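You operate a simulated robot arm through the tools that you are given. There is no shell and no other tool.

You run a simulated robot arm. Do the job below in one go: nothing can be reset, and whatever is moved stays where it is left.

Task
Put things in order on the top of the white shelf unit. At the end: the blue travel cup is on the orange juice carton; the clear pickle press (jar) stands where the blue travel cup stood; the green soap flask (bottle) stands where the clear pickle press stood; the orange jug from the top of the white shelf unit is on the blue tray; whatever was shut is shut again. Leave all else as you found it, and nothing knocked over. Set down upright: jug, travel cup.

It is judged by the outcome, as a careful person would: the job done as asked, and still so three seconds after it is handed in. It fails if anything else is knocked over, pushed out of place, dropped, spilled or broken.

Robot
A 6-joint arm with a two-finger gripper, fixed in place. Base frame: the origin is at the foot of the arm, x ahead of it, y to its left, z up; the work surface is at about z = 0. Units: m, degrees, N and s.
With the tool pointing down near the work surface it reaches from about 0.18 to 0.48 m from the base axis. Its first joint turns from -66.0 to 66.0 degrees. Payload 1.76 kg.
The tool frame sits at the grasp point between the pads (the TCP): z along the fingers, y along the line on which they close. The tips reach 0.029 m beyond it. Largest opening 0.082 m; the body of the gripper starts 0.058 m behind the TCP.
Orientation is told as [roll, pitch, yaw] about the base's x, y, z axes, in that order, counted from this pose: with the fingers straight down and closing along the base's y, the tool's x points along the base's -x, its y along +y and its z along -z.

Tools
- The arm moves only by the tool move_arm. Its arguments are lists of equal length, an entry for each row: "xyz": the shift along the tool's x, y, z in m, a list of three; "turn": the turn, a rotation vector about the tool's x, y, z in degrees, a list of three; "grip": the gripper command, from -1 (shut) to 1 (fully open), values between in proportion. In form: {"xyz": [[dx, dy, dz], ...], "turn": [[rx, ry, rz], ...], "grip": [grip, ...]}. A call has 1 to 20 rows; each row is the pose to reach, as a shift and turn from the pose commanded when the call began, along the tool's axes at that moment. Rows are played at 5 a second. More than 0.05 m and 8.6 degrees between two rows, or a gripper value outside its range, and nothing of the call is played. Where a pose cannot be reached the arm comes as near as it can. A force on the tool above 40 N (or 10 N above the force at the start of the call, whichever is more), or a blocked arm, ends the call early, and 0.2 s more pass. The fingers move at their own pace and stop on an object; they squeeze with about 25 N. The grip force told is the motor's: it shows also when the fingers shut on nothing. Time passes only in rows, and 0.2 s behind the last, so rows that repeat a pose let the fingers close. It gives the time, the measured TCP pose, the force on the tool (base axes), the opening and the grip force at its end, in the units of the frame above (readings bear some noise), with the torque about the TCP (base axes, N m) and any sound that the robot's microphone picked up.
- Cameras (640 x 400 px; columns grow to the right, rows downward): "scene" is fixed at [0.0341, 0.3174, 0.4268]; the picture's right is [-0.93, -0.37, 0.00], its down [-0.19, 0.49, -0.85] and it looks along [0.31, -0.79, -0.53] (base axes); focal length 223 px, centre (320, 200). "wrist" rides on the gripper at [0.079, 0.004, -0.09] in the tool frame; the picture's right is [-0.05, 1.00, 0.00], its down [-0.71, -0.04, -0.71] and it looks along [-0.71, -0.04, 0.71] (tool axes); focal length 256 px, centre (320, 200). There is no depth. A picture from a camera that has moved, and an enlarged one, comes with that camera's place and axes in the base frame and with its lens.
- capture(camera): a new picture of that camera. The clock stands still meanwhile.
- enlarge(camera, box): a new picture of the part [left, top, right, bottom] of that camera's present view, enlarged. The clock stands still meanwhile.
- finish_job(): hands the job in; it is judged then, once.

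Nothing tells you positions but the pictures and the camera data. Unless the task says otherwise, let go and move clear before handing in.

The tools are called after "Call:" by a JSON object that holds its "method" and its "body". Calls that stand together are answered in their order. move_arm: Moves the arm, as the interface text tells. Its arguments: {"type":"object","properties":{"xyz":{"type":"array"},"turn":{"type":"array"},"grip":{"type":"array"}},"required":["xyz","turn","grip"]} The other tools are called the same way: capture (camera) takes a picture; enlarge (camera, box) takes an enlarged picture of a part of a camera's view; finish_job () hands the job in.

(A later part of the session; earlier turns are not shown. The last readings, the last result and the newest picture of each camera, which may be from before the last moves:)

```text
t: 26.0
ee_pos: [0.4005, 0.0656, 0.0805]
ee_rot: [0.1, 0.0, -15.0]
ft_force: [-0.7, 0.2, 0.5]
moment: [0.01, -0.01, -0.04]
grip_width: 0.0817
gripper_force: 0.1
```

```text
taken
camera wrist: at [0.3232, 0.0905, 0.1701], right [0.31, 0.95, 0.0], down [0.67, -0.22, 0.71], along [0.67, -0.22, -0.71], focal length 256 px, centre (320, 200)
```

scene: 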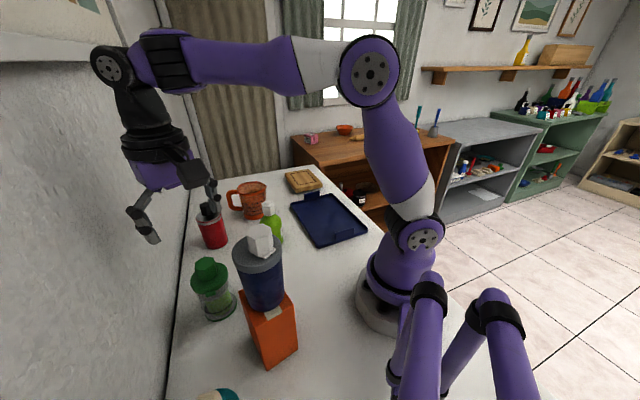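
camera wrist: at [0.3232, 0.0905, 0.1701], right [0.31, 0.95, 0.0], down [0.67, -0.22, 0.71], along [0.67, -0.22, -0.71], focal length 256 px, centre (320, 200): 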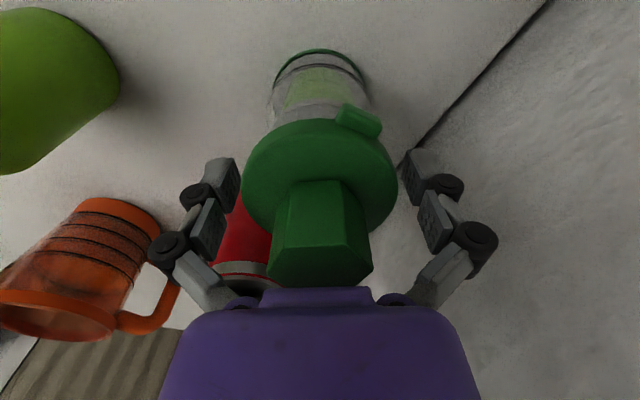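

The jar is released. I'll rise straight up and go over to a hover above the green soap bottle.

Call:
{"method": "move_arm", "body": {"xyz": [[0, 0, -0.015], [0, 0, -0.045], [0, 0, -0.08], [0, 0, -0.115], [0, 0, -0.13], [0.0034, -0.0152, -0.135], [0.0103, -0.0455, -0.135], [0.0172, -0.0759, -0.135], [0.0241, -0.1062, -0.135], [0.031, -0.1365, -0.135], [0.0344, -0.1517, -0.135], [0.0344, -0.1517, -0.135]], "turn": [[0, 0, 0], [0, 0, 0], [0, 0, 0], [0, 0, 0], [0, 0, 0], [0, 0, 0], [0, 0, 0], [0, 0, 0], [0, 0, 0], [0, 0, 0], [0, 0, 0], [0, 0, 0]], "grip": [1, 1, 1, 1, 1, 1, 1, 1, 1, 1, 1, 1]}}

Call:
{"method": "enlarge", "body": {"camera": "wrist", "box": [224, 0, 416, 120]}}

Call:
{"method": "capture", "body": {"camera": "wrist"}}

Call:
{"method": "capture", "body": {"camera": "scene"}}

Call:
{"method": "enlarge", "body": {"camera": "scene", "box": [170, 170, 330, 290]}}

```text
t: 28.6
ee_pos: [0.3281, -0.0729, 0.217]
ee_rot: [0.1, 0.0, -15.0]
ft_force: [0.5, 0.3, 0.2]
moment: [-0.02, -0.02, 0.01]
grip_width: 0.0819
gripper_force: 0.0
```

```text
3.33 times, centred on (320, 60) of wrist
camera zoom: at [0.2517, -0.0476, 0.3071], right [0.31, 0.95, 0.0], down [0.67, -0.22, 0.71], along [0.67, -0.22, -0.71], focal length 853 px, centre (320, 667)
```

zoom: 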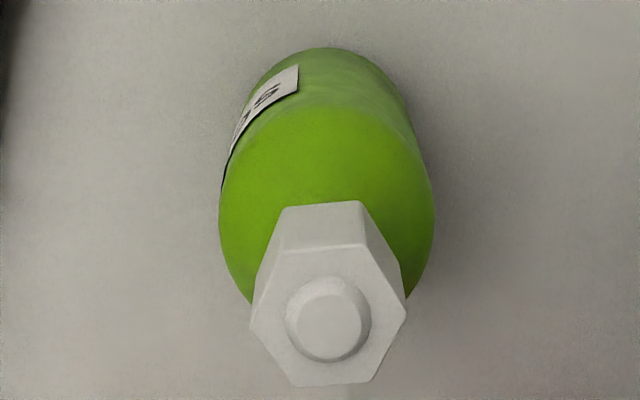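

```text
taken
camera wrist: at [0.2517, -0.0476, 0.3071], right [0.31, 0.95, 0.0], down [0.67, -0.22, 0.71], along [0.67, -0.22, -0.71], focal length 256 px, centre (320, 200)
```

wrist: 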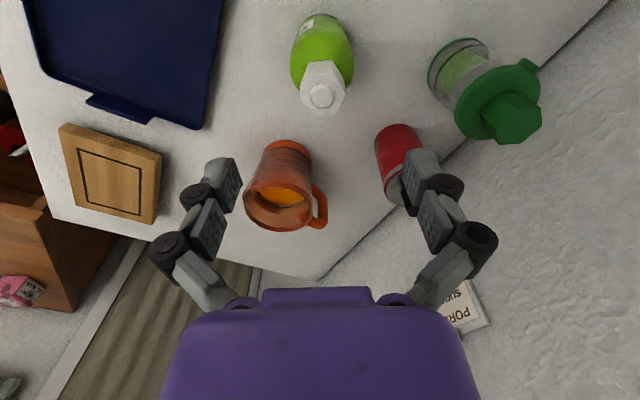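

```text
taken
```

scene: 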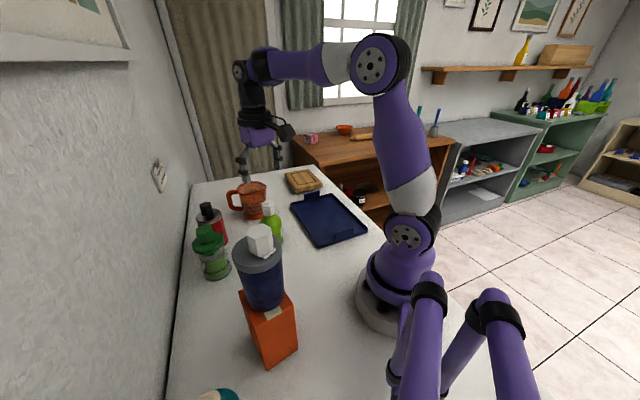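

```text
3.33 times, centred on (250, 230) of scene
camera zoom: at [0.0341, 0.3174, 0.4268], right [-0.93, -0.37, 0.0], down [-0.19, 0.49, -0.85], along [0.31, -0.79, -0.53], focal length 744 px, centre (553, 100)
```

zoom: 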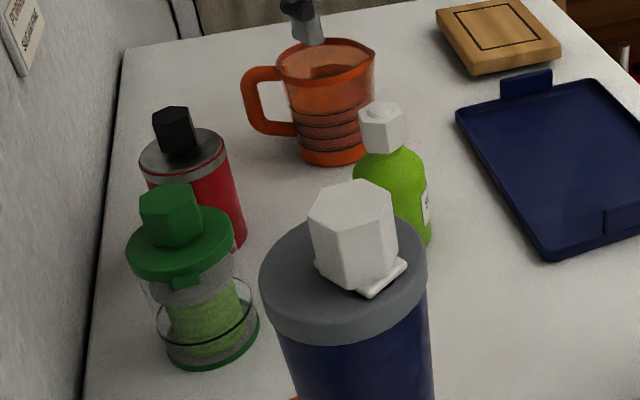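

The jar stands in the cup's old place and the cup stands on the carton. The soap bottle axis is about (0.326, -0.070), 2 mm off the TCP, with its cap top near z≈0.125; I'll descend open to TCP z≈0.073 so the palm clears the cap.

Call:
{"method": "move_arm", "body": {"xyz": [[0.002, 0.0017, 0.02], [0.002, 0.0017, 0.055], [0.002, 0.0017, 0.09], [0.002, 0.0017, 0.115], [0.002, 0.0017, 0.13], [0.002, 0.0017, 0.138], [0.002, 0.0017, 0.144], [0.002, 0.0017, 0.144]], "turn": [[0, 0, 0], [0, 0, 0], [0, 0, 0], [0, 0, 0], [0, 0, 0], [0, 0, 0], [0, 0, 0], [0, 0, 0]], "grip": [1, 1, 1, 1, 1, 1, 1, 1]}}

Call:
{"method": "enlarge", "body": {"camera": "wrist", "box": [192, 40, 448, 300]}}

Call:
{"method": "enlarge", "body": {"camera": "scene", "box": [210, 140, 338, 260]}}

```text
t: 30.4
ee_pos: [0.3263, -0.0708, 0.0712]
ee_rot: [0.2, -0.1, -15.0]
ft_force: [-0.2, -0.4, -0.3]
moment: [0.02, 0.03, 0.01]
grip_width: 0.082
gripper_force: 0.1
```

```text
1.54 times, centred on (320, 170) of wrist
camera zoom: at [0.2492, -0.0449, 0.1611], right [0.31, 0.95, 0.0], down [0.67, -0.22, 0.71], along [0.67, -0.22, -0.71], focal length 394 px, centre (320, 246)
```

zoom: 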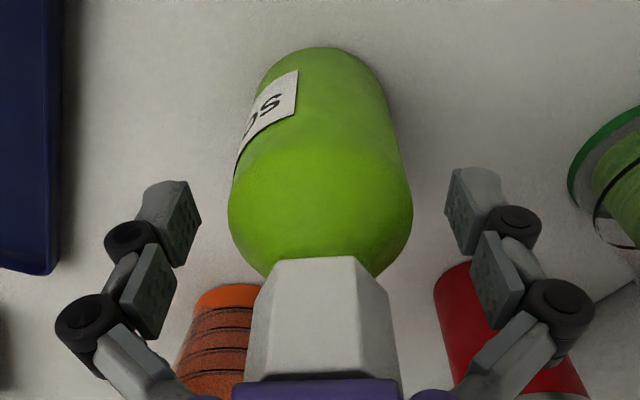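

```text
3.33 times, centred on (274, 200) of scene
camera zoom: at [0.0341, 0.3174, 0.4268], right [-0.93, -0.37, 0.0], down [-0.19, 0.49, -0.85], along [0.31, -0.79, -0.53], focal length 744 px, centre (473, 200)
```

zoom: 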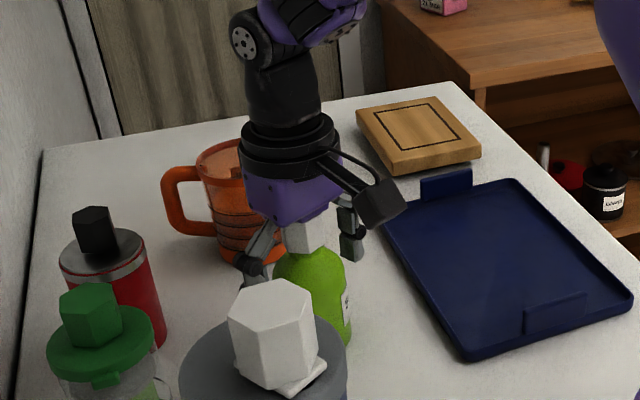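

The bottle is centred between the fingers and the palm is clear of the cap. I'll close and lift gently.

Call:
{"method": "move_arm", "body": {"xyz": [[0, 0, 0], [0, 0, 0], [0, 0, 0], [0, 0, 0], [0, 0, 0]], "turn": [[0, 0, 0], [0, 0, 0], [0, 0, 0], [0, 0, 0], [0, 0, 0]], "grip": [0.7, 0.5, 0.2, -1, -1]}}

Call:
{"method": "capture", "body": {"camera": "wrist"}}

```text
t: 31.6
ee_pos: [0.3266, -0.0708, 0.0705]
ee_rot: [0.0, -0.2, -14.9]
ft_force: [-0.9, 0.8, 6.1]
moment: [0.09, 0.1, -0.06]
grip_width: 0.0543
gripper_force: 24.9
```

```text
taken
camera wrist: at [0.2493, -0.0449, 0.1614], right [0.31, 0.95, 0.0], down [0.67, -0.22, 0.71], along [0.67, -0.22, -0.71], focal length 256 px, centre (320, 200)
```

wrist: 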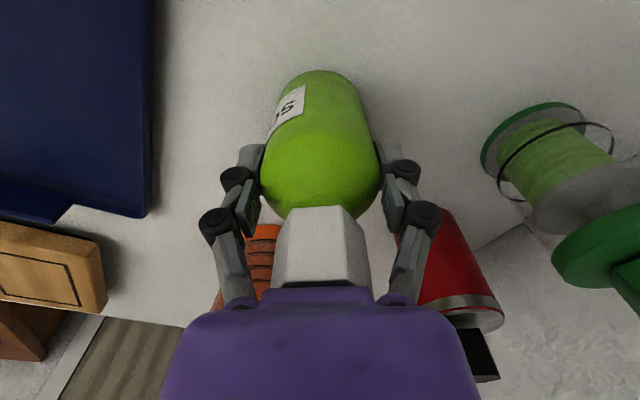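

Call:
{"method": "move_arm", "body": {"xyz": [[0, 0, -0.005], [0, 0, -0.015], [0, 0, -0.03], [0, 0, -0.03]], "turn": [[0, 0, 0], [0, 0, 0], [0, 0, 0], [0, 0, 0]], "grip": [-1, -1, -1, -1]}}

Call:
{"method": "capture", "body": {"camera": "wrist"}}

Call:
{"method": "enlarge", "body": {"camera": "scene", "box": [210, 140, 338, 260]}}

```text
t: 32.6
ee_pos: [0.326, -0.0709, 0.1024]
ee_rot: [0.1, -0.1, -15.1]
ft_force: [0.1, -0.4, -0.4]
moment: [0.01, 0.03, -0.01]
grip_width: 0.0544
gripper_force: 24.7
```

```text
taken
camera wrist: at [0.2499, -0.0454, 0.1917], right [0.31, 0.95, 0.0], down [0.67, -0.22, 0.71], along [0.67, -0.22, -0.71], focal length 256 px, centre (320, 200)
```

wrist: 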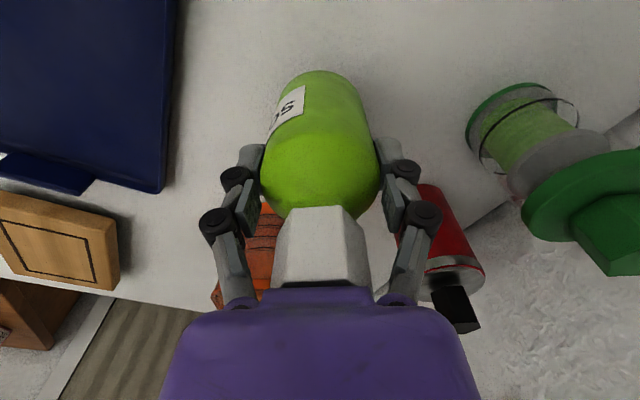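

```text
3.33 times, centred on (274, 200) of scene
camera zoom: at [0.0341, 0.3174, 0.4268], right [-0.93, -0.37, 0.0], down [-0.19, 0.49, -0.85], along [0.31, -0.79, -0.53], focal length 744 px, centre (473, 200)
```

zoom: 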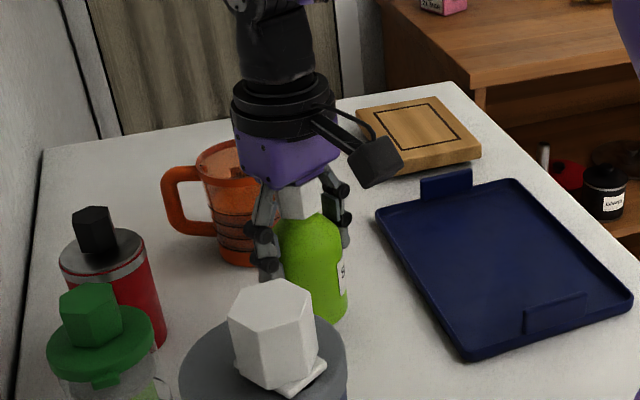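

The bottle is held. I'll carry it along to the jar's old place (0.327, 0.137), turning 30° so the camera stays away from the cup on the carton.

Call:
{"method": "move_arm", "body": {"xyz": [[0, 0, -0.015], [0.0033, 0.0126, -0.022], [0.0099, 0.0377, -0.022], [0.0165, 0.0629, -0.022], [0.0231, 0.088, -0.022], [0.0298, 0.1132, -0.022], [0.0364, 0.1383, -0.022], [0.043, 0.1635, -0.022], [0.0496, 0.1886, -0.022], [0.0529, 0.2012, -0.022], [0.0529, 0.2012, -0.012], [0.0529, 0.2012, 0.005], [0.0529, 0.2012, 0.018], [0.0529, 0.2012, 0.024], [0.0529, 0.2012, 0.024]], "turn": [[0, 0, 0], [0, 0, -1.9], [0, 0, -5.6], [0, 0, -9.4], [0, 0, -13.1], [0, 0, -16.9], [0, 0, -20.6], [0, 0, -24.4], [0, 0, -28.1], [0, 0, -30], [0, 0, -30], [0, 0, -30], [0, 0, -30], [0, 0, -30], [0, 0, -30]], "grip": [-1, -1, -1, -1, -1, -1, -1, -1, -1, -1, -1, -1, -1, -1, -1]}}

Call:
{"method": "capture", "body": {"camera": "wrist"}}

Call:
{"method": "enlarge", "body": {"camera": "scene", "box": [150, 200, 310, 320]}}

```text
t: 35.8
ee_pos: [0.3264, 0.1392, 0.0773]
ee_rot: [0.1, -0.1, 15.0]
ft_force: [0.2, 0.4, -1.9]
moment: [0.01, -0.01, -0.02]
grip_width: 0.054
gripper_force: 25.1
```

```text
taken
camera wrist: at [0.2475, 0.1217, 0.1673], right [-0.21, 0.98, 0.0], down [0.69, 0.15, 0.71], along [0.69, 0.15, -0.71], focal length 256 px, centre (320, 200)
```

wrist: 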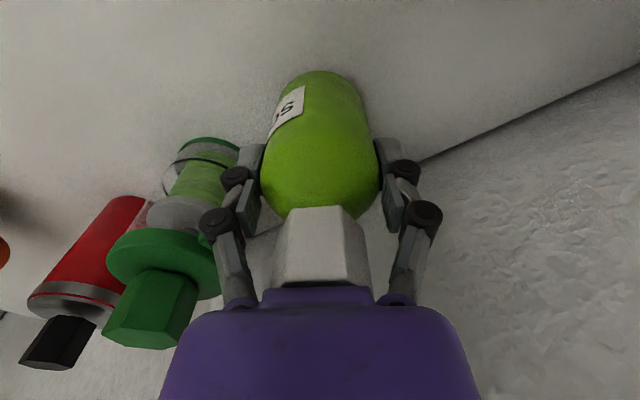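

```text
3.33 times, centred on (230, 260) of scene
camera zoom: at [0.0341, 0.3174, 0.4268], right [-0.93, -0.37, 0.0], down [-0.19, 0.49, -0.85], along [0.31, -0.79, -0.53], focal length 744 px, centre (620, 0)
```

zoom: 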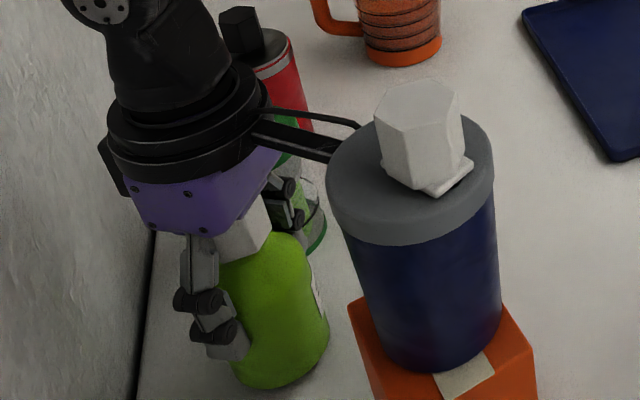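

I'm over the jar's old place with about 6 mm to go. I'll make a 1.5 mm sideways correction and lower gently.

Call:
{"method": "move_arm", "body": {"xyz": [[0, -0.0015, 0], [0, -0.0015, 0.002], [0, -0.0015, 0.004], [0, -0.0015, 0.0055], [0, -0.0015, 0.0065], [0, -0.0015, 0.0065]], "turn": [[0, 0, 0], [0, 0, 0], [0, 0, 0], [0, 0, 0], [0, 0, 0], [0, 0, 0]], "grip": [-1, -1, -1, -1, -1, -1]}}

```text
t: 37.2
ee_pos: [0.3266, 0.136, 0.0709]
ee_rot: [0.1, -0.1, 15.0]
ft_force: [-1.4, 0.0, 8.7]
moment: [-0.04, 0.22, 0.01]
grip_width: 0.0543
gripper_force: 24.5
```

It has touched down, so I'll open and rise straight up.

Call:
{"method": "move_arm", "body": {"xyz": [[0, 0, -0.0005], [0, 0, -0.0005], [0, 0, -0.0005], [0, 0, -0.0005], [0, 0, -0.0005]], "turn": [[0, 0, 0], [0, 0, 0], [0, 0, 0], [0, 0, 0], [0, 0, 0]], "grip": [-1, -0.2, 0.5, 1, 1]}}

Call:
{"method": "capture", "body": {"camera": "wrist"}}

```text
t: 38.4
ee_pos: [0.3272, 0.1357, 0.0712]
ee_rot: [0.2, -0.1, 14.9]
ft_force: [0.1, -0.3, -0.2]
moment: [-0.02, -0.01, -0.03]
grip_width: 0.0822
gripper_force: 0.0
```

```text
taken
camera wrist: at [0.248, 0.1201, 0.1614], right [-0.21, 0.98, 0.0], down [0.69, 0.15, 0.71], along [0.69, 0.15, -0.71], focal length 256 px, centre (320, 200)
```

wrist: 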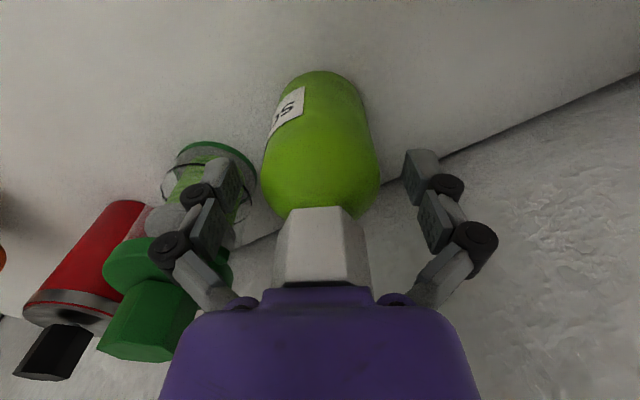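

The soap bottle stands in the jar's old place. Next is the jug: the plan is to tilt the tool about 30° outward and come in from the robot side, so the fingers pass beside the wide rim and grip the narrower lower body. I'll rise and go over there for a closer measurement.

Call:
{"method": "move_arm", "body": {"xyz": [[0, 0, -0.015], [0, 0, -0.045], [0, 0, -0.085], [0, 0, -0.125], [0, 0, -0.16], [0.0019, -0.0133, -0.178], [0.0056, -0.0398, -0.18], [0.0097, -0.0697, -0.18], [0.0139, -0.0996, -0.18], [0.0181, -0.1294, -0.18], [0.0222, -0.1593, -0.18], [0.0264, -0.1892, -0.18], [0.0305, -0.219, -0.18], [0.0342, -0.2456, -0.18], [0.037, -0.2655, -0.18], [0.037, -0.2655, -0.18]], "turn": [[0, 0, 0], [0, 0, 0], [0, 0, 0], [0, 0, 0], [0, 0, 0], [0, 0, 2], [0, 0, 5.3], [0, 0, 9.2], [0, 0, 13.1], [0, 0, 17], [0, 0, 21], [0, 0, 25], [0, 0, 29], [0, 0, 32.5], [0, 0, 35], [0, 0, 35]], "grip": [1, 1, 1, 1, 1, 1, 1, 1, 1, 1, 1, 1, 1, 1, 1, 1]}}

Call:
{"method": "capture", "body": {"camera": "wrist"}}

Call:
{"method": "capture", "body": {"camera": "scene"}}

```text
t: 41.8
ee_pos: [0.361, -0.1302, 0.2501]
ee_rot: [0.0, 0.0, -20.1]
ft_force: [0.3, 0.1, 0.3]
moment: [0.02, -0.01, 0.0]
grip_width: 0.082
gripper_force: 0.1
```

```text
taken
camera wrist: at [0.2854, -0.0992, 0.3406], right [0.39, 0.92, 0.0], down [0.65, -0.28, 0.71], along [0.65, -0.28, -0.71], focal length 256 px, centre (320, 200)
```

wrist: 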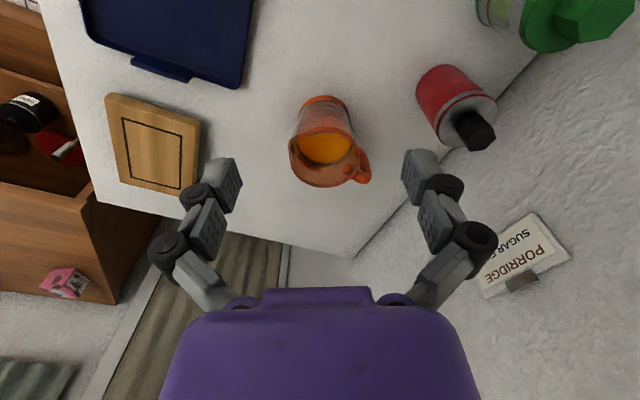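

```text
taken
```

scene: 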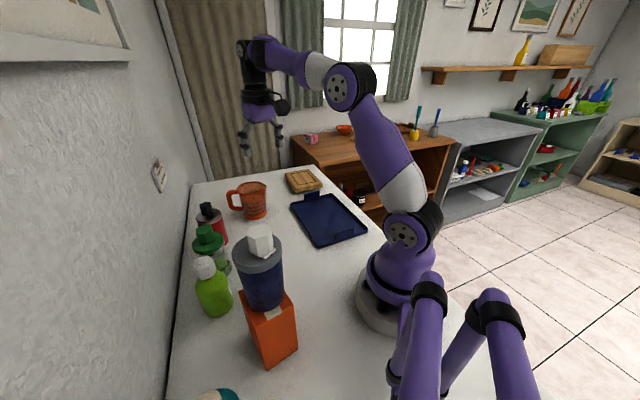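

Call:
{"method": "enlarge", "body": {"camera": "wrist", "box": [260, 80, 388, 200]}}

Call:
{"method": "enlarge", "body": {"camera": "scene", "box": [218, 170, 298, 230]}}

```text
3.33 times, centred on (324, 140) of wrist
camera zoom: at [0.2854, -0.0992, 0.3406], right [0.39, 0.92, 0.0], down [0.65, -0.28, 0.71], along [0.65, -0.28, -0.71], focal length 853 px, centre (307, 400)
```

zoom: 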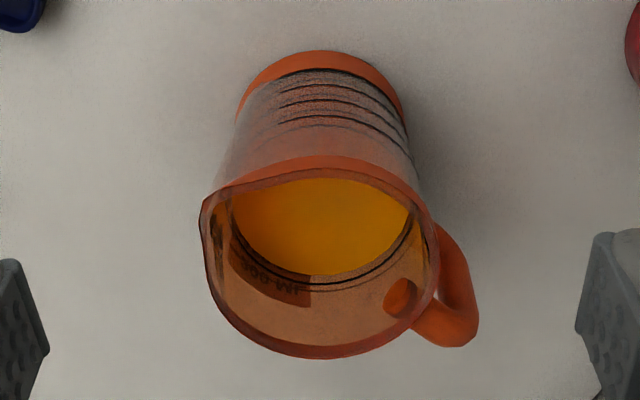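

```text
6.67 times, centred on (258, 200) of scene
camera zoom: at [0.0341, 0.3174, 0.4268], right [-0.93, -0.37, 0.0], down [-0.19, 0.49, -0.85], along [0.31, -0.79, -0.53], focal length 1489 px, centre (733, 200)
```

zoom: 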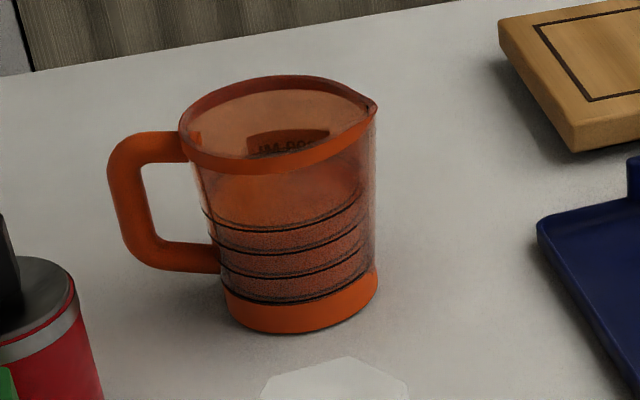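

The jug now measures about 0.082 m at the rim and 0.072 m at the base, with its axis straight ahead of the tool at roughly 0.099 m and the liquid about half full. I'll go to a pre-approach pose tilted 30° outward, above and behind it.

Call:
{"method": "move_arm", "body": {"xyz": [[-0.0058, 0, 0.0185], [-0.0117, 0, 0.037], [-0.0175, 0, 0.0555], [-0.0233, 0, 0.074], [-0.0292, 0, 0.0925], [-0.035, 0, 0.105], [-0.035, 0, 0.105]], "turn": [[0, -5, 0], [0, -10, 0], [0, -15, 0], [0, -20, 0], [0, -25, 0], [0, -30, 0], [0, -30, 0]], "grip": [1, 1, 1, 1, 1, 1, 1]}}

Call:
{"method": "capture", "body": {"camera": "wrist"}}

Call:
{"method": "enlarge", "body": {"camera": "scene", "box": [190, 100, 350, 250]}}

```text
t: 43.4
ee_pos: [0.3939, -0.1408, 0.1449]
ee_rot: [0.0, -30.0, -20.0]
ft_force: [-0.4, 0.8, -0.4]
moment: [0.0, 0.02, 0.0]
grip_width: 0.0821
gripper_force: 0.0
```

```text
taken
camera wrist: at [0.2868, -0.0975, 0.1834], right [0.38, 0.92, 0.03], down [0.23, -0.12, 0.97], along [0.89, -0.36, -0.26], focal length 256 px, centre (320, 200)
```

wrist: 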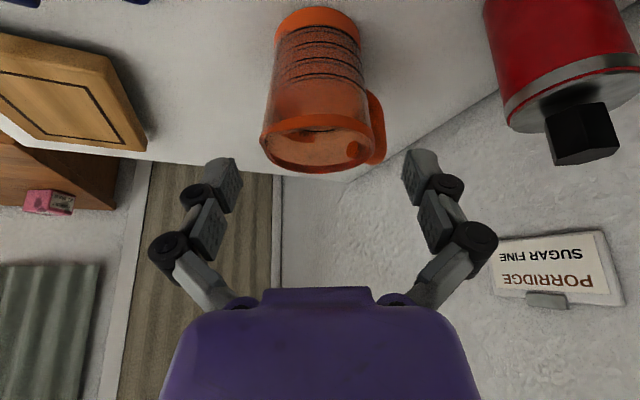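

```text
2.67 times, centred on (270, 175) of scene
camera zoom: at [0.0341, 0.3174, 0.4268], right [-0.93, -0.37, 0.0], down [-0.19, 0.49, -0.85], along [0.31, -0.79, -0.53], focal length 596 px, centre (453, 267)
```

zoom: 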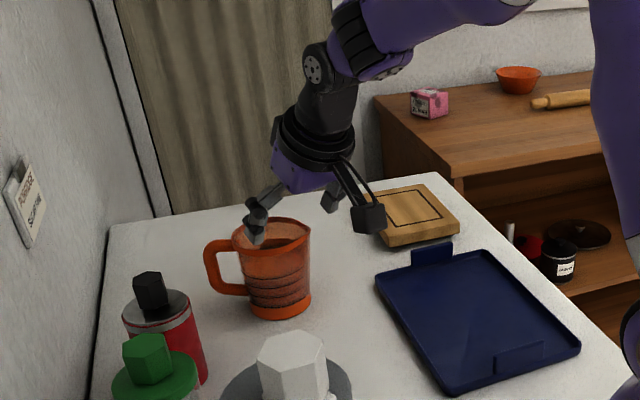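

Call:
{"method": "enlarge", "body": {"camera": "wrist", "box": [224, 0, 416, 180]}}

```text
2.22 times, centred on (320, 90) of wrist
camera zoom: at [0.2868, -0.0975, 0.1834], right [0.38, 0.92, 0.03], down [0.23, -0.12, 0.97], along [0.89, -0.36, -0.26], focal length 569 px, centre (320, 444)
```

zoom: 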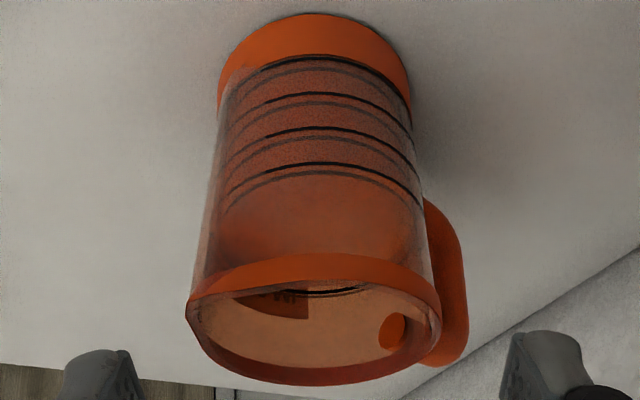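

The tool axis lines up with the jug to within about 2 mm; I'll shift 2 mm right and advance partway along the tilted axis until the fingertips are just beside the rim.

Call:
{"method": "move_arm", "body": {"xyz": [[0.001, -0.001, 0.005], [0.002, -0.002, 0.015], [0.002, -0.002, 0.027], [0.002, -0.002, 0.037], [0.002, -0.002, 0.042], [0.002, -0.002, 0.042]], "turn": [[0, 0, 0], [0, 0, 0], [0, 0, 0], [0, 0, 0], [0, 0, 0], [0, 0, 0]], "grip": [1, 1, 1, 1, 1, 1]}}

Call:
{"method": "capture", "body": {"camera": "wrist"}}

Call:
{"method": "enlarge", "body": {"camera": "wrist", "box": [192, 0, 448, 220]}}

Call:
{"method": "enlarge", "body": {"camera": "scene", "box": [210, 130, 338, 240]}}

```text
t: 44.8
ee_pos: [0.4104, -0.15, 0.109]
ee_rot: [0.0, -29.9, -19.9]
ft_force: [-1.3, -0.3, 0.5]
moment: [0.0, 0.02, 0.01]
grip_width: 0.0817
gripper_force: 0.1
```

```text
taken
camera wrist: at [0.3037, -0.1065, 0.147], right [0.38, 0.92, 0.03], down [0.23, -0.13, 0.97], along [0.89, -0.36, -0.26], focal length 256 px, centre (320, 200)
```

wrist: 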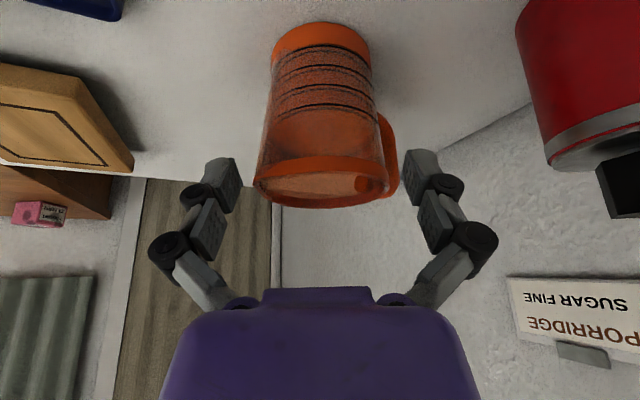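

```text
1.82 times, centred on (320, 110) of wrist
camera zoom: at [0.3037, -0.1065, 0.147], right [0.38, 0.92, 0.03], down [0.23, -0.13, 0.97], along [0.89, -0.36, -0.26], focal length 465 px, centre (320, 364)
```

zoom: 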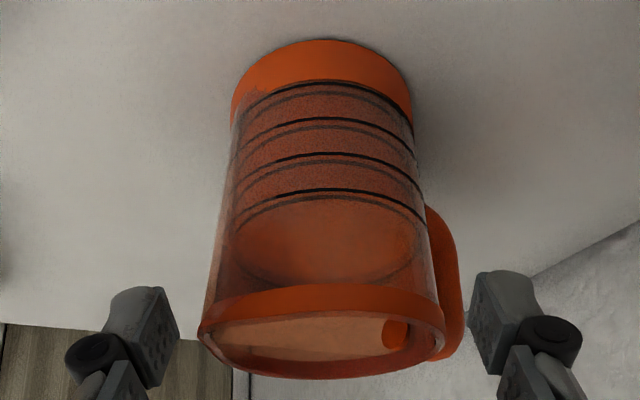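

```text
3.64 times, centred on (274, 185) of scene
camera zoom: at [0.0341, 0.3174, 0.4268], right [-0.93, -0.37, 0.0], down [-0.19, 0.49, -0.85], along [0.31, -0.79, -0.53], focal length 812 px, centre (487, 254)
```

zoom: 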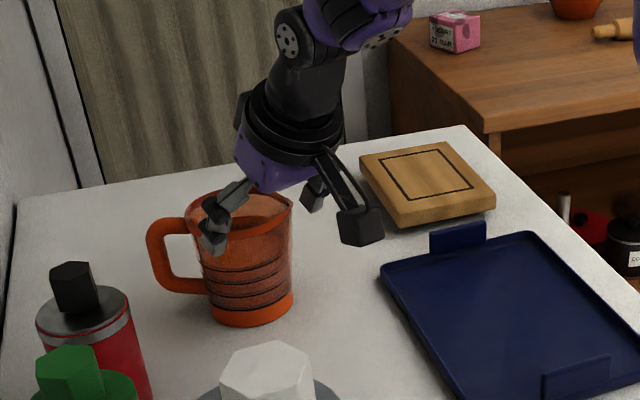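

The fingertips are just beside the rim with room on both sides and the jug is centred to within 1 mm. I'll advance another 4 cm and look again.

Call:
{"method": "move_arm", "body": {"xyz": [[0, 0.001, 0.008], [0, 0.001, 0.016], [0, 0.001, 0.024], [0, 0.001, 0.032], [0, 0.001, 0.04], [0, 0.001, 0.04]], "turn": [[0, 0, 0], [0, 0, 0], [0, 0, 0], [0, 0, 0], [0, 0, 0], [0, 0, 0]], "grip": [1, 1, 1, 1, 1, 1]}}

Call:
{"method": "capture", "body": {"camera": "wrist"}}

Call:
{"method": "enlarge", "body": {"camera": "scene", "box": [210, 150, 306, 240]}}

```text
t: 46.2
ee_pos: [0.4292, -0.1553, 0.0749]
ee_rot: [0.1, -30.0, -20.0]
ft_force: [0.0, -0.7, 0.0]
moment: [-0.02, 0.01, 0.02]
grip_width: 0.0819
gripper_force: 0.1
```

```text
taken
camera wrist: at [0.3228, -0.1134, 0.1131], right [0.38, 0.92, 0.03], down [0.23, -0.13, 0.97], along [0.89, -0.36, -0.26], focal length 256 px, centre (320, 200)
```

wrist: 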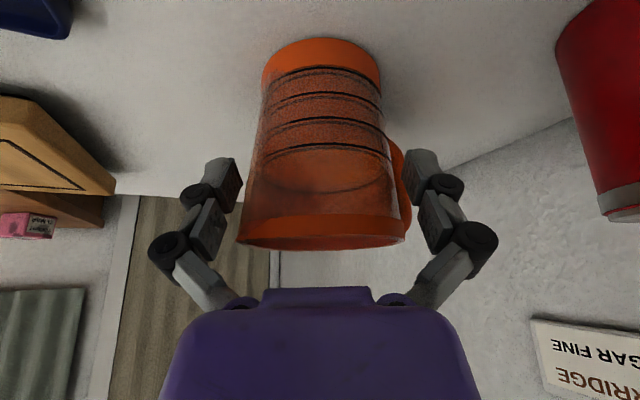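

```text
4.44 times, centred on (258, 195) of scene
camera zoom: at [0.0341, 0.3174, 0.4268], right [-0.93, -0.37, 0.0], down [-0.19, 0.49, -0.85], along [0.31, -0.79, -0.53], focal length 992 px, centre (596, 222)
```

zoom: 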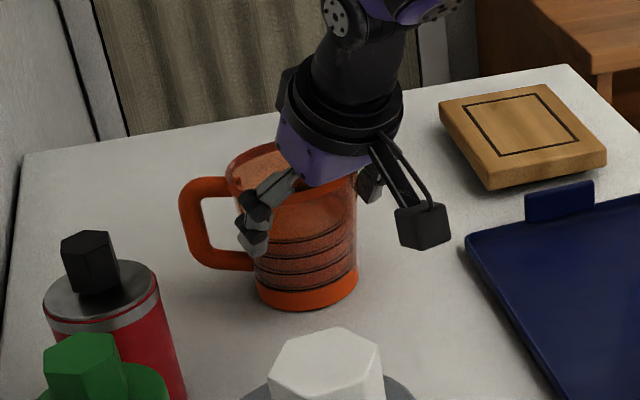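

There's still no contact and the fingers straddle the body. I'll go the last 2 cm slowly.

Call:
{"method": "move_arm", "body": {"xyz": [[0, 0, 0.005], [0, 0, 0.01], [0, 0, 0.015], [0, 0, 0.019], [0, 0, 0.022], [0, 0, 0.022]], "turn": [[0, 0, 0], [0, 0, 0], [0, 0, 0], [0, 0, 0], [0, 0, 0], [0, 0, 0]], "grip": [1, 1, 1, 1, 1, 1]}}

Call:
{"method": "capture", "body": {"camera": "wrist"}}

Call:
{"method": "enlarge", "body": {"camera": "scene", "box": [210, 150, 306, 240]}}

```text
t: 47.6
ee_pos: [0.4396, -0.16, 0.0539]
ee_rot: [0.1, -30.0, -20.0]
ft_force: [-0.4, -0.3, 0.1]
moment: [-0.03, -0.03, -0.01]
grip_width: 0.0821
gripper_force: 0.1
```

```text
taken
camera wrist: at [0.3331, -0.1166, 0.0931], right [0.38, 0.92, 0.03], down [0.23, -0.13, 0.97], along [0.89, -0.36, -0.26], focal length 256 px, centre (320, 200)
```

wrist: 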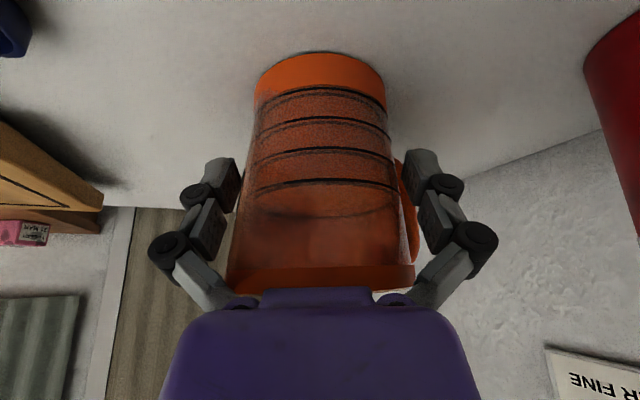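

```text
4.44 times, centred on (258, 195) of scene
camera zoom: at [0.0341, 0.3174, 0.4268], right [-0.93, -0.37, 0.0], down [-0.19, 0.49, -0.85], along [0.31, -0.79, -0.53], focal length 992 px, centre (596, 222)
```

zoom: 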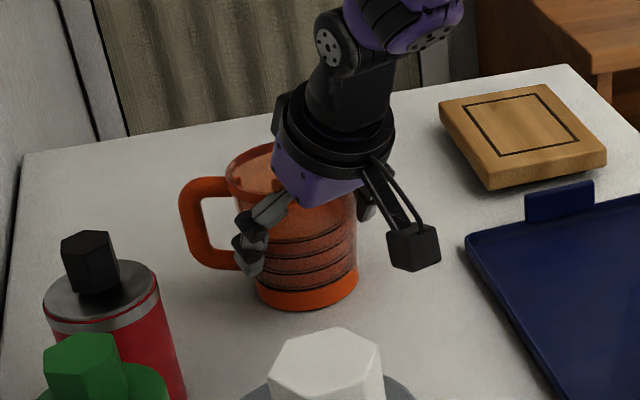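

The fingers surround the jug's lower body without contact. I'll close gradually.

Call:
{"method": "move_arm", "body": {"xyz": [[0, 0, 0], [0, 0, 0], [0, 0, 0], [0, 0, 0], [0, 0, 0], [0, 0, 0]], "turn": [[0, 0, 0], [0, 0, 0], [0, 0, 0], [0, 0, 0], [0, 0, 0], [0, 0, 0]], "grip": [0.95, 0.9, 0.85, 0.6, -1, -1]}}

Call:
{"method": "capture", "body": {"camera": "wrist"}}

Call:
{"method": "enlarge", "body": {"camera": "scene", "box": [210, 150, 306, 240]}}

```text
t: 49.0
ee_pos: [0.4408, -0.1593, 0.0541]
ee_rot: [0.0, -30.1, -20.0]
ft_force: [-3.7, 2.2, 8.6]
moment: [-0.08, 0.12, -0.08]
grip_width: 0.0762
gripper_force: 24.7
```

```text
taken
camera wrist: at [0.3332, -0.1166, 0.0935], right [0.38, 0.92, 0.03], down [0.23, -0.12, 0.97], along [0.89, -0.36, -0.26], focal length 256 px, centre (320, 200)
```

wrist: 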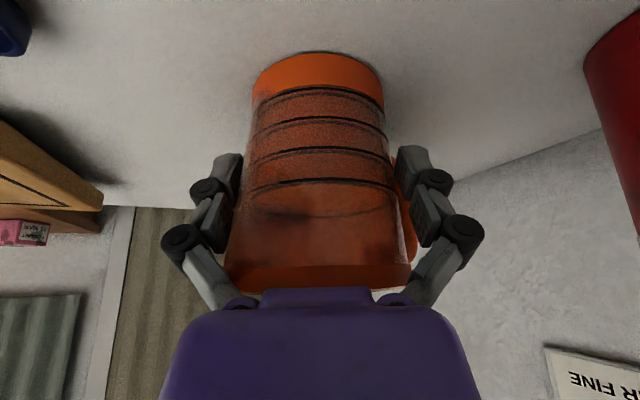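

```text
4.44 times, centred on (258, 195) of scene
camera zoom: at [0.0341, 0.3174, 0.4268], right [-0.93, -0.37, 0.0], down [-0.19, 0.49, -0.85], along [0.31, -0.79, -0.53], focal length 992 px, centre (596, 222)
```

zoom: 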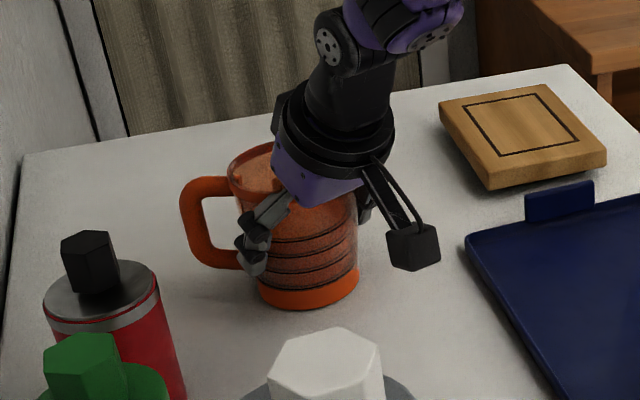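

The jug is gripped at 0.0762 m. I'll lift it a little, straight up, and check that it stays level.

Call:
{"method": "move_arm", "body": {"xyz": [[-0.001, 0, -0.0017], [-0.0025, 0, -0.0043], [-0.005, 0, -0.0087], [-0.0075, 0, -0.013], [-0.01, 0, -0.0173], [-0.01, 0, -0.0173]], "turn": [[0, 0, 0], [0, 0, 0], [0, 0, 0], [0, 0, 0], [0, 0, 0], [0, 0, 0]], "grip": [-1, -1, -1, -1, -1, -1]}}

Call:
{"method": "capture", "body": {"camera": "wrist"}}

Call:
{"method": "enlarge", "body": {"camera": "scene", "box": [210, 150, 306, 240]}}

```text
t: 50.4
ee_pos: [0.4395, -0.1594, 0.0753]
ee_rot: [0.2, -29.9, -19.9]
ft_force: [-0.4, 0.5, -4.1]
moment: [0.0, 0.05, -0.01]
grip_width: 0.0759
gripper_force: 25.4
```

```text
taken
camera wrist: at [0.3332, -0.1159, 0.1133], right [0.38, 0.92, 0.03], down [0.23, -0.13, 0.97], along [0.89, -0.36, -0.26], focal length 256 px, centre (320, 200)
```

wrist: 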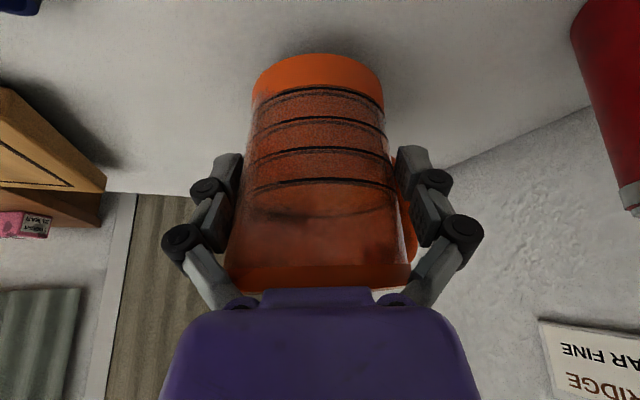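

```text
4.44 times, centred on (258, 195) of scene
camera zoom: at [0.0341, 0.3174, 0.4268], right [-0.93, -0.37, 0.0], down [-0.19, 0.49, -0.85], along [0.31, -0.79, -0.53], focal length 992 px, centre (596, 222)
```

zoom: 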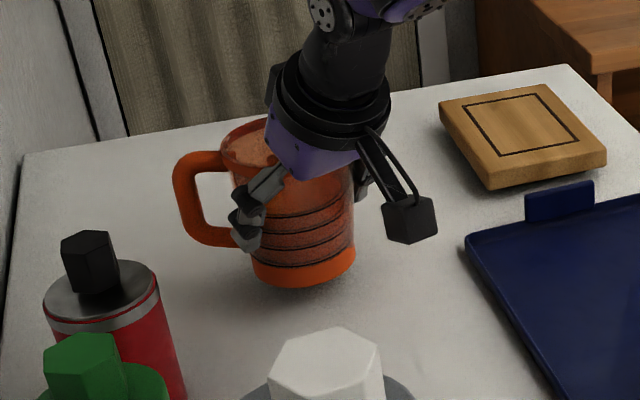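

The jug is lifted, level and steady (about 0.4 kg). I'll raise it and carry it slowly to above the tray centre, turning only about the vertical so it stays upright.

Call:
{"method": "move_arm", "body": {"xyz": [[-0.006, 0, -0.0104], [-0.015, 0, -0.026], [-0.024, 0, -0.0416], [-0.03, 0, -0.052], [-0.0325, 0, -0.0563], [-0.0277, -0.0041, -0.0591], [-0.0166, -0.0137, -0.0655], [-0.0007, -0.0273, -0.0747], [0.0168, -0.0423, -0.0848], [0.0343, -0.0574, -0.0949], [0.0518, -0.0724, -0.105], [0.0693, -0.0874, -0.1151], [0.0868, -0.1025, -0.1252], [0.1027, -0.1161, -0.1344], [0.1155, -0.127, -0.1418], [0.1234, -0.1339, -0.1464], [0.1266, -0.1366, -0.1482], [0.1266, -0.1366, -0.1482]], "turn": [[0, 0, 0], [0, 0, 0], [0, 0, 0], [0, 0, 0], [0, 0, 0], [0.38, 0, 0.67], [1.28, 0, 2.22], [2.56, 0, 4.43], [3.97, 0, 6.87], [5.38, 0, 9.31], [6.78, 0, 11.75], [8.19, 0, 14.19], [9.6, 0, 16.63], [10.88, 0, 18.84], [11.9, 0, 20.62], [12.54, 0, 21.73], [12.8, 0, 22.17], [12.8, 0, 22.17]], "grip": [-1, -1, -1, -1, -1, -1, -1, -1, -1, -1, -1, -1, -1, -1, -1, -1, -1, -1]}}

Call:
{"method": "capture", "body": {"camera": "wrist"}}

Call:
{"method": "capture", "body": {"camera": "scene"}}

```text
t: 54.2
ee_pos: [0.2189, -0.2258, 0.1382]
ee_rot: [0.2, -30.1, -45.8]
ft_force: [0.4, 0.6, -2.5]
moment: [0.02, 0.06, 0.01]
grip_width: 0.0756
gripper_force: 25.2
```

```text
taken
camera wrist: at [0.1432, -0.1406, 0.1778], right [0.75, 0.67, 0.03], down [0.15, -0.21, 0.97], along [0.65, -0.72, -0.26], focal length 256 px, centre (320, 200)
```

wrist: 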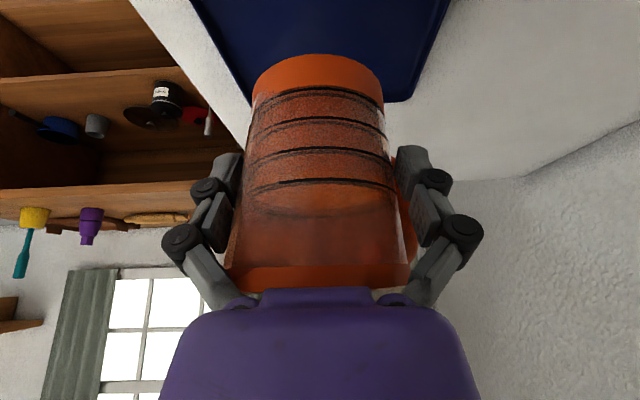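

```text
taken
```

scene: 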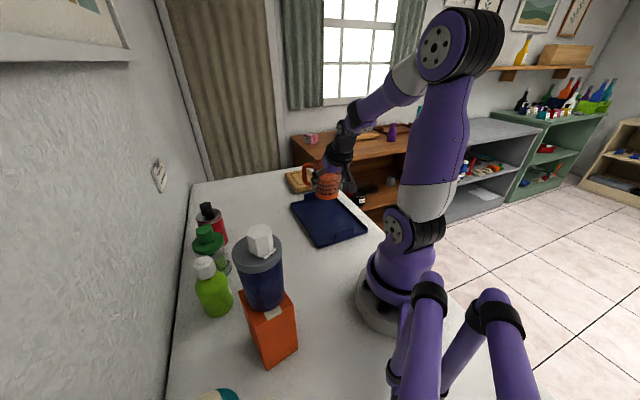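

Call:
{"method": "enlarge", "body": {"camera": "scene", "box": [270, 140, 398, 260]}}

Call:
{"method": "enlarge", "body": {"camera": "wrist", "box": [160, 0, 480, 200]}}

```text
3.33 times, centred on (334, 200) of scene
camera zoom: at [0.0341, 0.3174, 0.4268], right [-0.93, -0.37, 0.0], down [-0.19, 0.49, -0.85], along [0.31, -0.79, -0.53], focal length 744 px, centre (273, 200)
```

zoom: 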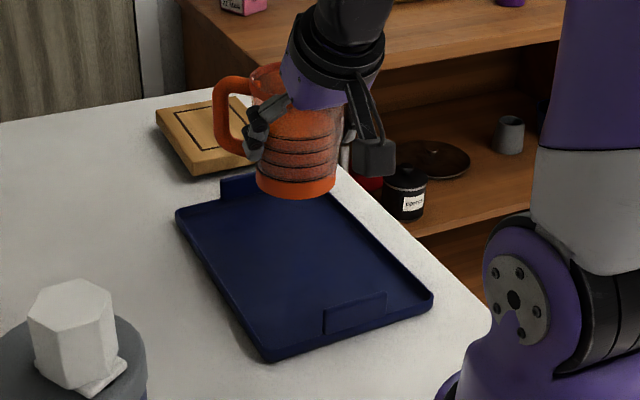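

```text
2.00 times, centred on (320, 100) of wrist
camera zoom: at [0.1432, -0.1406, 0.1778], right [0.75, 0.67, 0.03], down [0.15, -0.21, 0.97], along [0.65, -0.72, -0.26], focal length 512 px, centre (320, 400)
```

zoom: 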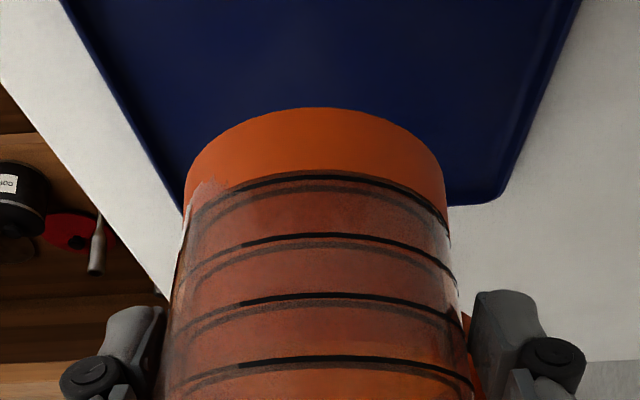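

The jug is over the tray, whose centre I now put at about (0.225, -0.225). I'll lower most of the way, easing back 8 mm towards the centre.

Call:
{"method": "move_arm", "body": {"xyz": [[0.0077, 0, 0.0101], [0.0161, 0, 0.0213], [0.0246, 0, 0.0324], [0.0323, 0, 0.0425], [0.0369, 0, 0.0486], [0.0384, 0, 0.0506], [0.0384, 0, 0.0506]], "turn": [[0, 0, 0], [0, 0, 0], [0, 0, 0], [0, 0, 0], [0, 0, 0], [0, 0, 0], [0, 0, 0]], "grip": [-1, -1, -1, -1, -1, -1, -1]}}

Call:
{"method": "capture", "body": {"camera": "wrist"}}

Call:
{"method": "enlarge", "body": {"camera": "scene", "box": [270, 140, 398, 260]}}

```text
t: 55.8
ee_pos: [0.2155, -0.2195, 0.076]
ee_rot: [0.1, -30.0, -45.7]
ft_force: [-0.1, 0.2, -3.3]
moment: [0.02, 0.05, -0.02]
grip_width: 0.0756
gripper_force: 24.6
```

```text
taken
camera wrist: at [0.1374, -0.1345, 0.1149], right [0.75, 0.67, 0.03], down [0.15, -0.21, 0.97], along [0.65, -0.72, -0.26], focal length 256 px, centre (320, 200)
```

wrist: 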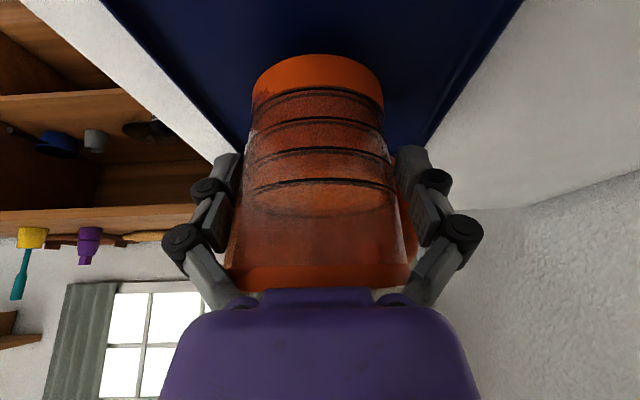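

```text
3.33 times, centred on (334, 200) of scene
camera zoom: at [0.0341, 0.3174, 0.4268], right [-0.93, -0.37, 0.0], down [-0.19, 0.49, -0.85], along [0.31, -0.79, -0.53], focal length 744 px, centre (273, 200)
```

zoom: 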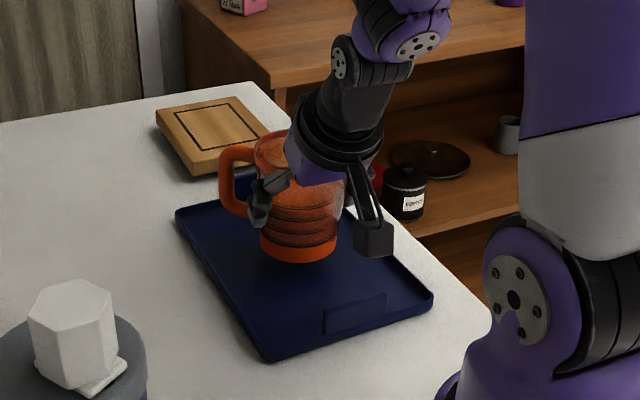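

It looks well placed, with the jug level above the tray floor. I'll lower the rest in small steps, watching the force.

Call:
{"method": "move_arm", "body": {"xyz": [[0.0015, 0, 0.0026], [0.003, 0, 0.0052], [0.0045, 0, 0.0078], [0.006, 0, 0.0104], [0.006, 0, 0.0104]], "turn": [[0, 0, 0], [0, 0, 0], [0, 0, 0], [0, 0, 0], [0, 0, 0]], "grip": [-1, -1, -1, -1, -1]}}

```text
t: 57.0
ee_pos: [0.2159, -0.2194, 0.0634]
ee_rot: [0.0, -30.0, -45.6]
ft_force: [0.7, 0.2, -4.4]
moment: [0.03, 0.07, -0.01]
grip_width: 0.0755
gripper_force: 24.9
```

Call:
{"method": "move_arm", "body": {"xyz": [[0.0008, 0, 0.0013], [0.0015, 0, 0.0026], [0.002, 0, 0.0035], [0.002, 0, 0.0035]], "turn": [[0, 0, 0], [0, 0, 0], [0, 0, 0], [0, 0, 0]], "grip": [-1, -1, -1, -1]}}

Call:
{"method": "enlarge", "body": {"camera": "scene", "box": [290, 160, 386, 250]}}

```text
t: 58.0
ee_pos: [0.2147, -0.2201, 0.0591]
ee_rot: [0.2, -29.9, -45.7]
ft_force: [0.5, -0.3, -2.1]
moment: [0.03, 0.05, 0.01]
grip_width: 0.0757
gripper_force: 25.1
```

```text
4.44 times, centred on (338, 205) of scene
camera zoom: at [0.0341, 0.3174, 0.4268], right [-0.93, -0.37, 0.0], down [-0.19, 0.49, -0.85], along [0.31, -0.79, -0.53], focal length 992 px, centre (240, 178)
```

zoom: 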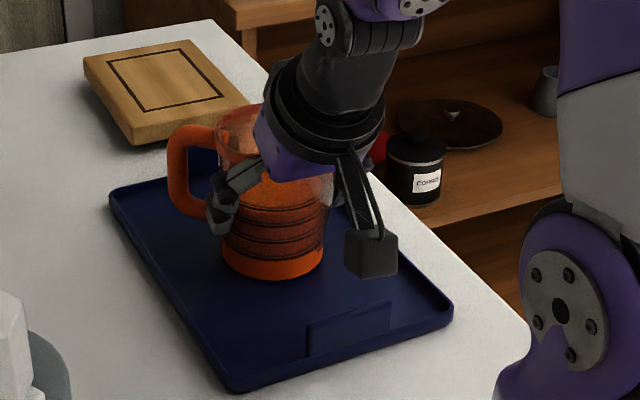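

The weight reading is easing, so contact is near. I'll go down one more millimetre at a time.

Call:
{"method": "move_arm", "body": {"xyz": [[0.0005, 0, 0.0009], [0.0008, 0, 0.0013], [0.0008, 0, 0.0013]], "turn": [[0, 0, 0], [0, 0, 0], [0, 0, 0]], "grip": [-1, -1, -1]}}

```text
t: 58.8
ee_pos: [0.2161, -0.2214, 0.0593]
ee_rot: [0.2, -30.2, -45.6]
ft_force: [2.8, 3.0, 11.1]
moment: [-0.11, -0.15, -0.02]
grip_width: 0.0759
gripper_force: 25.0
```

It has touched the tray. I'll relieve the pressure and open the fingers.

Call:
{"method": "move_arm", "body": {"xyz": [[-0.0004, 0, -0.0007], [-0.0004, 0, -0.0007], [-0.0004, 0, -0.0007], [-0.0004, 0, -0.0007], [-0.0004, 0, -0.0007], [-0.0004, 0, -0.0007]], "turn": [[0, 0, 0], [0, 0, 0], [0, 0, 0], [0, 0, 0], [0, 0, 0], [0, 0, 0]], "grip": [-1, 0.85, 0.92, 1, 1, 1]}}

Call:
{"method": "capture", "body": {"camera": "wrist"}}

Call:
{"method": "enlarge", "body": {"camera": "scene", "box": [290, 160, 386, 250]}}

```text
t: 60.2
ee_pos: [0.2138, -0.2198, 0.0588]
ee_rot: [0.2, -30.0, -45.6]
ft_force: [-0.2, -0.1, 0.7]
moment: [-0.02, -0.04, 0.02]
grip_width: 0.0819
gripper_force: 0.1
```

```text
taken
camera wrist: at [0.1377, -0.135, 0.098], right [0.75, 0.67, 0.03], down [0.15, -0.21, 0.97], along [0.65, -0.72, -0.26], focal length 256 px, centre (320, 200)
```

wrist: 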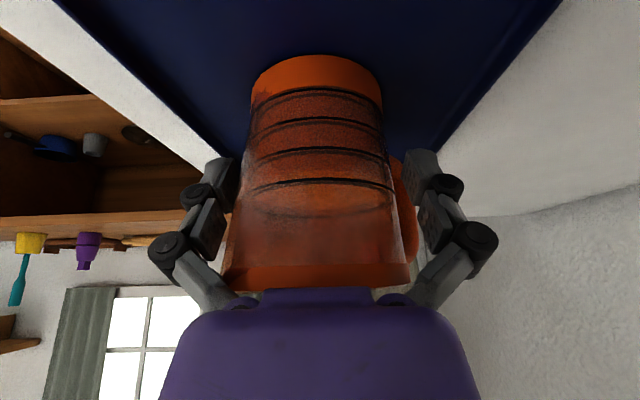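

```text
4.44 times, centred on (338, 205) of scene
camera zoom: at [0.0341, 0.3174, 0.4268], right [-0.93, -0.37, 0.0], down [-0.19, 0.49, -0.85], along [0.31, -0.79, -0.53], focal length 992 px, centre (240, 178)
```

zoom: 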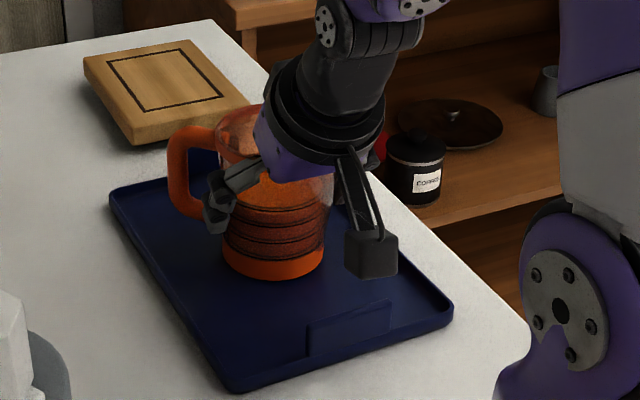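

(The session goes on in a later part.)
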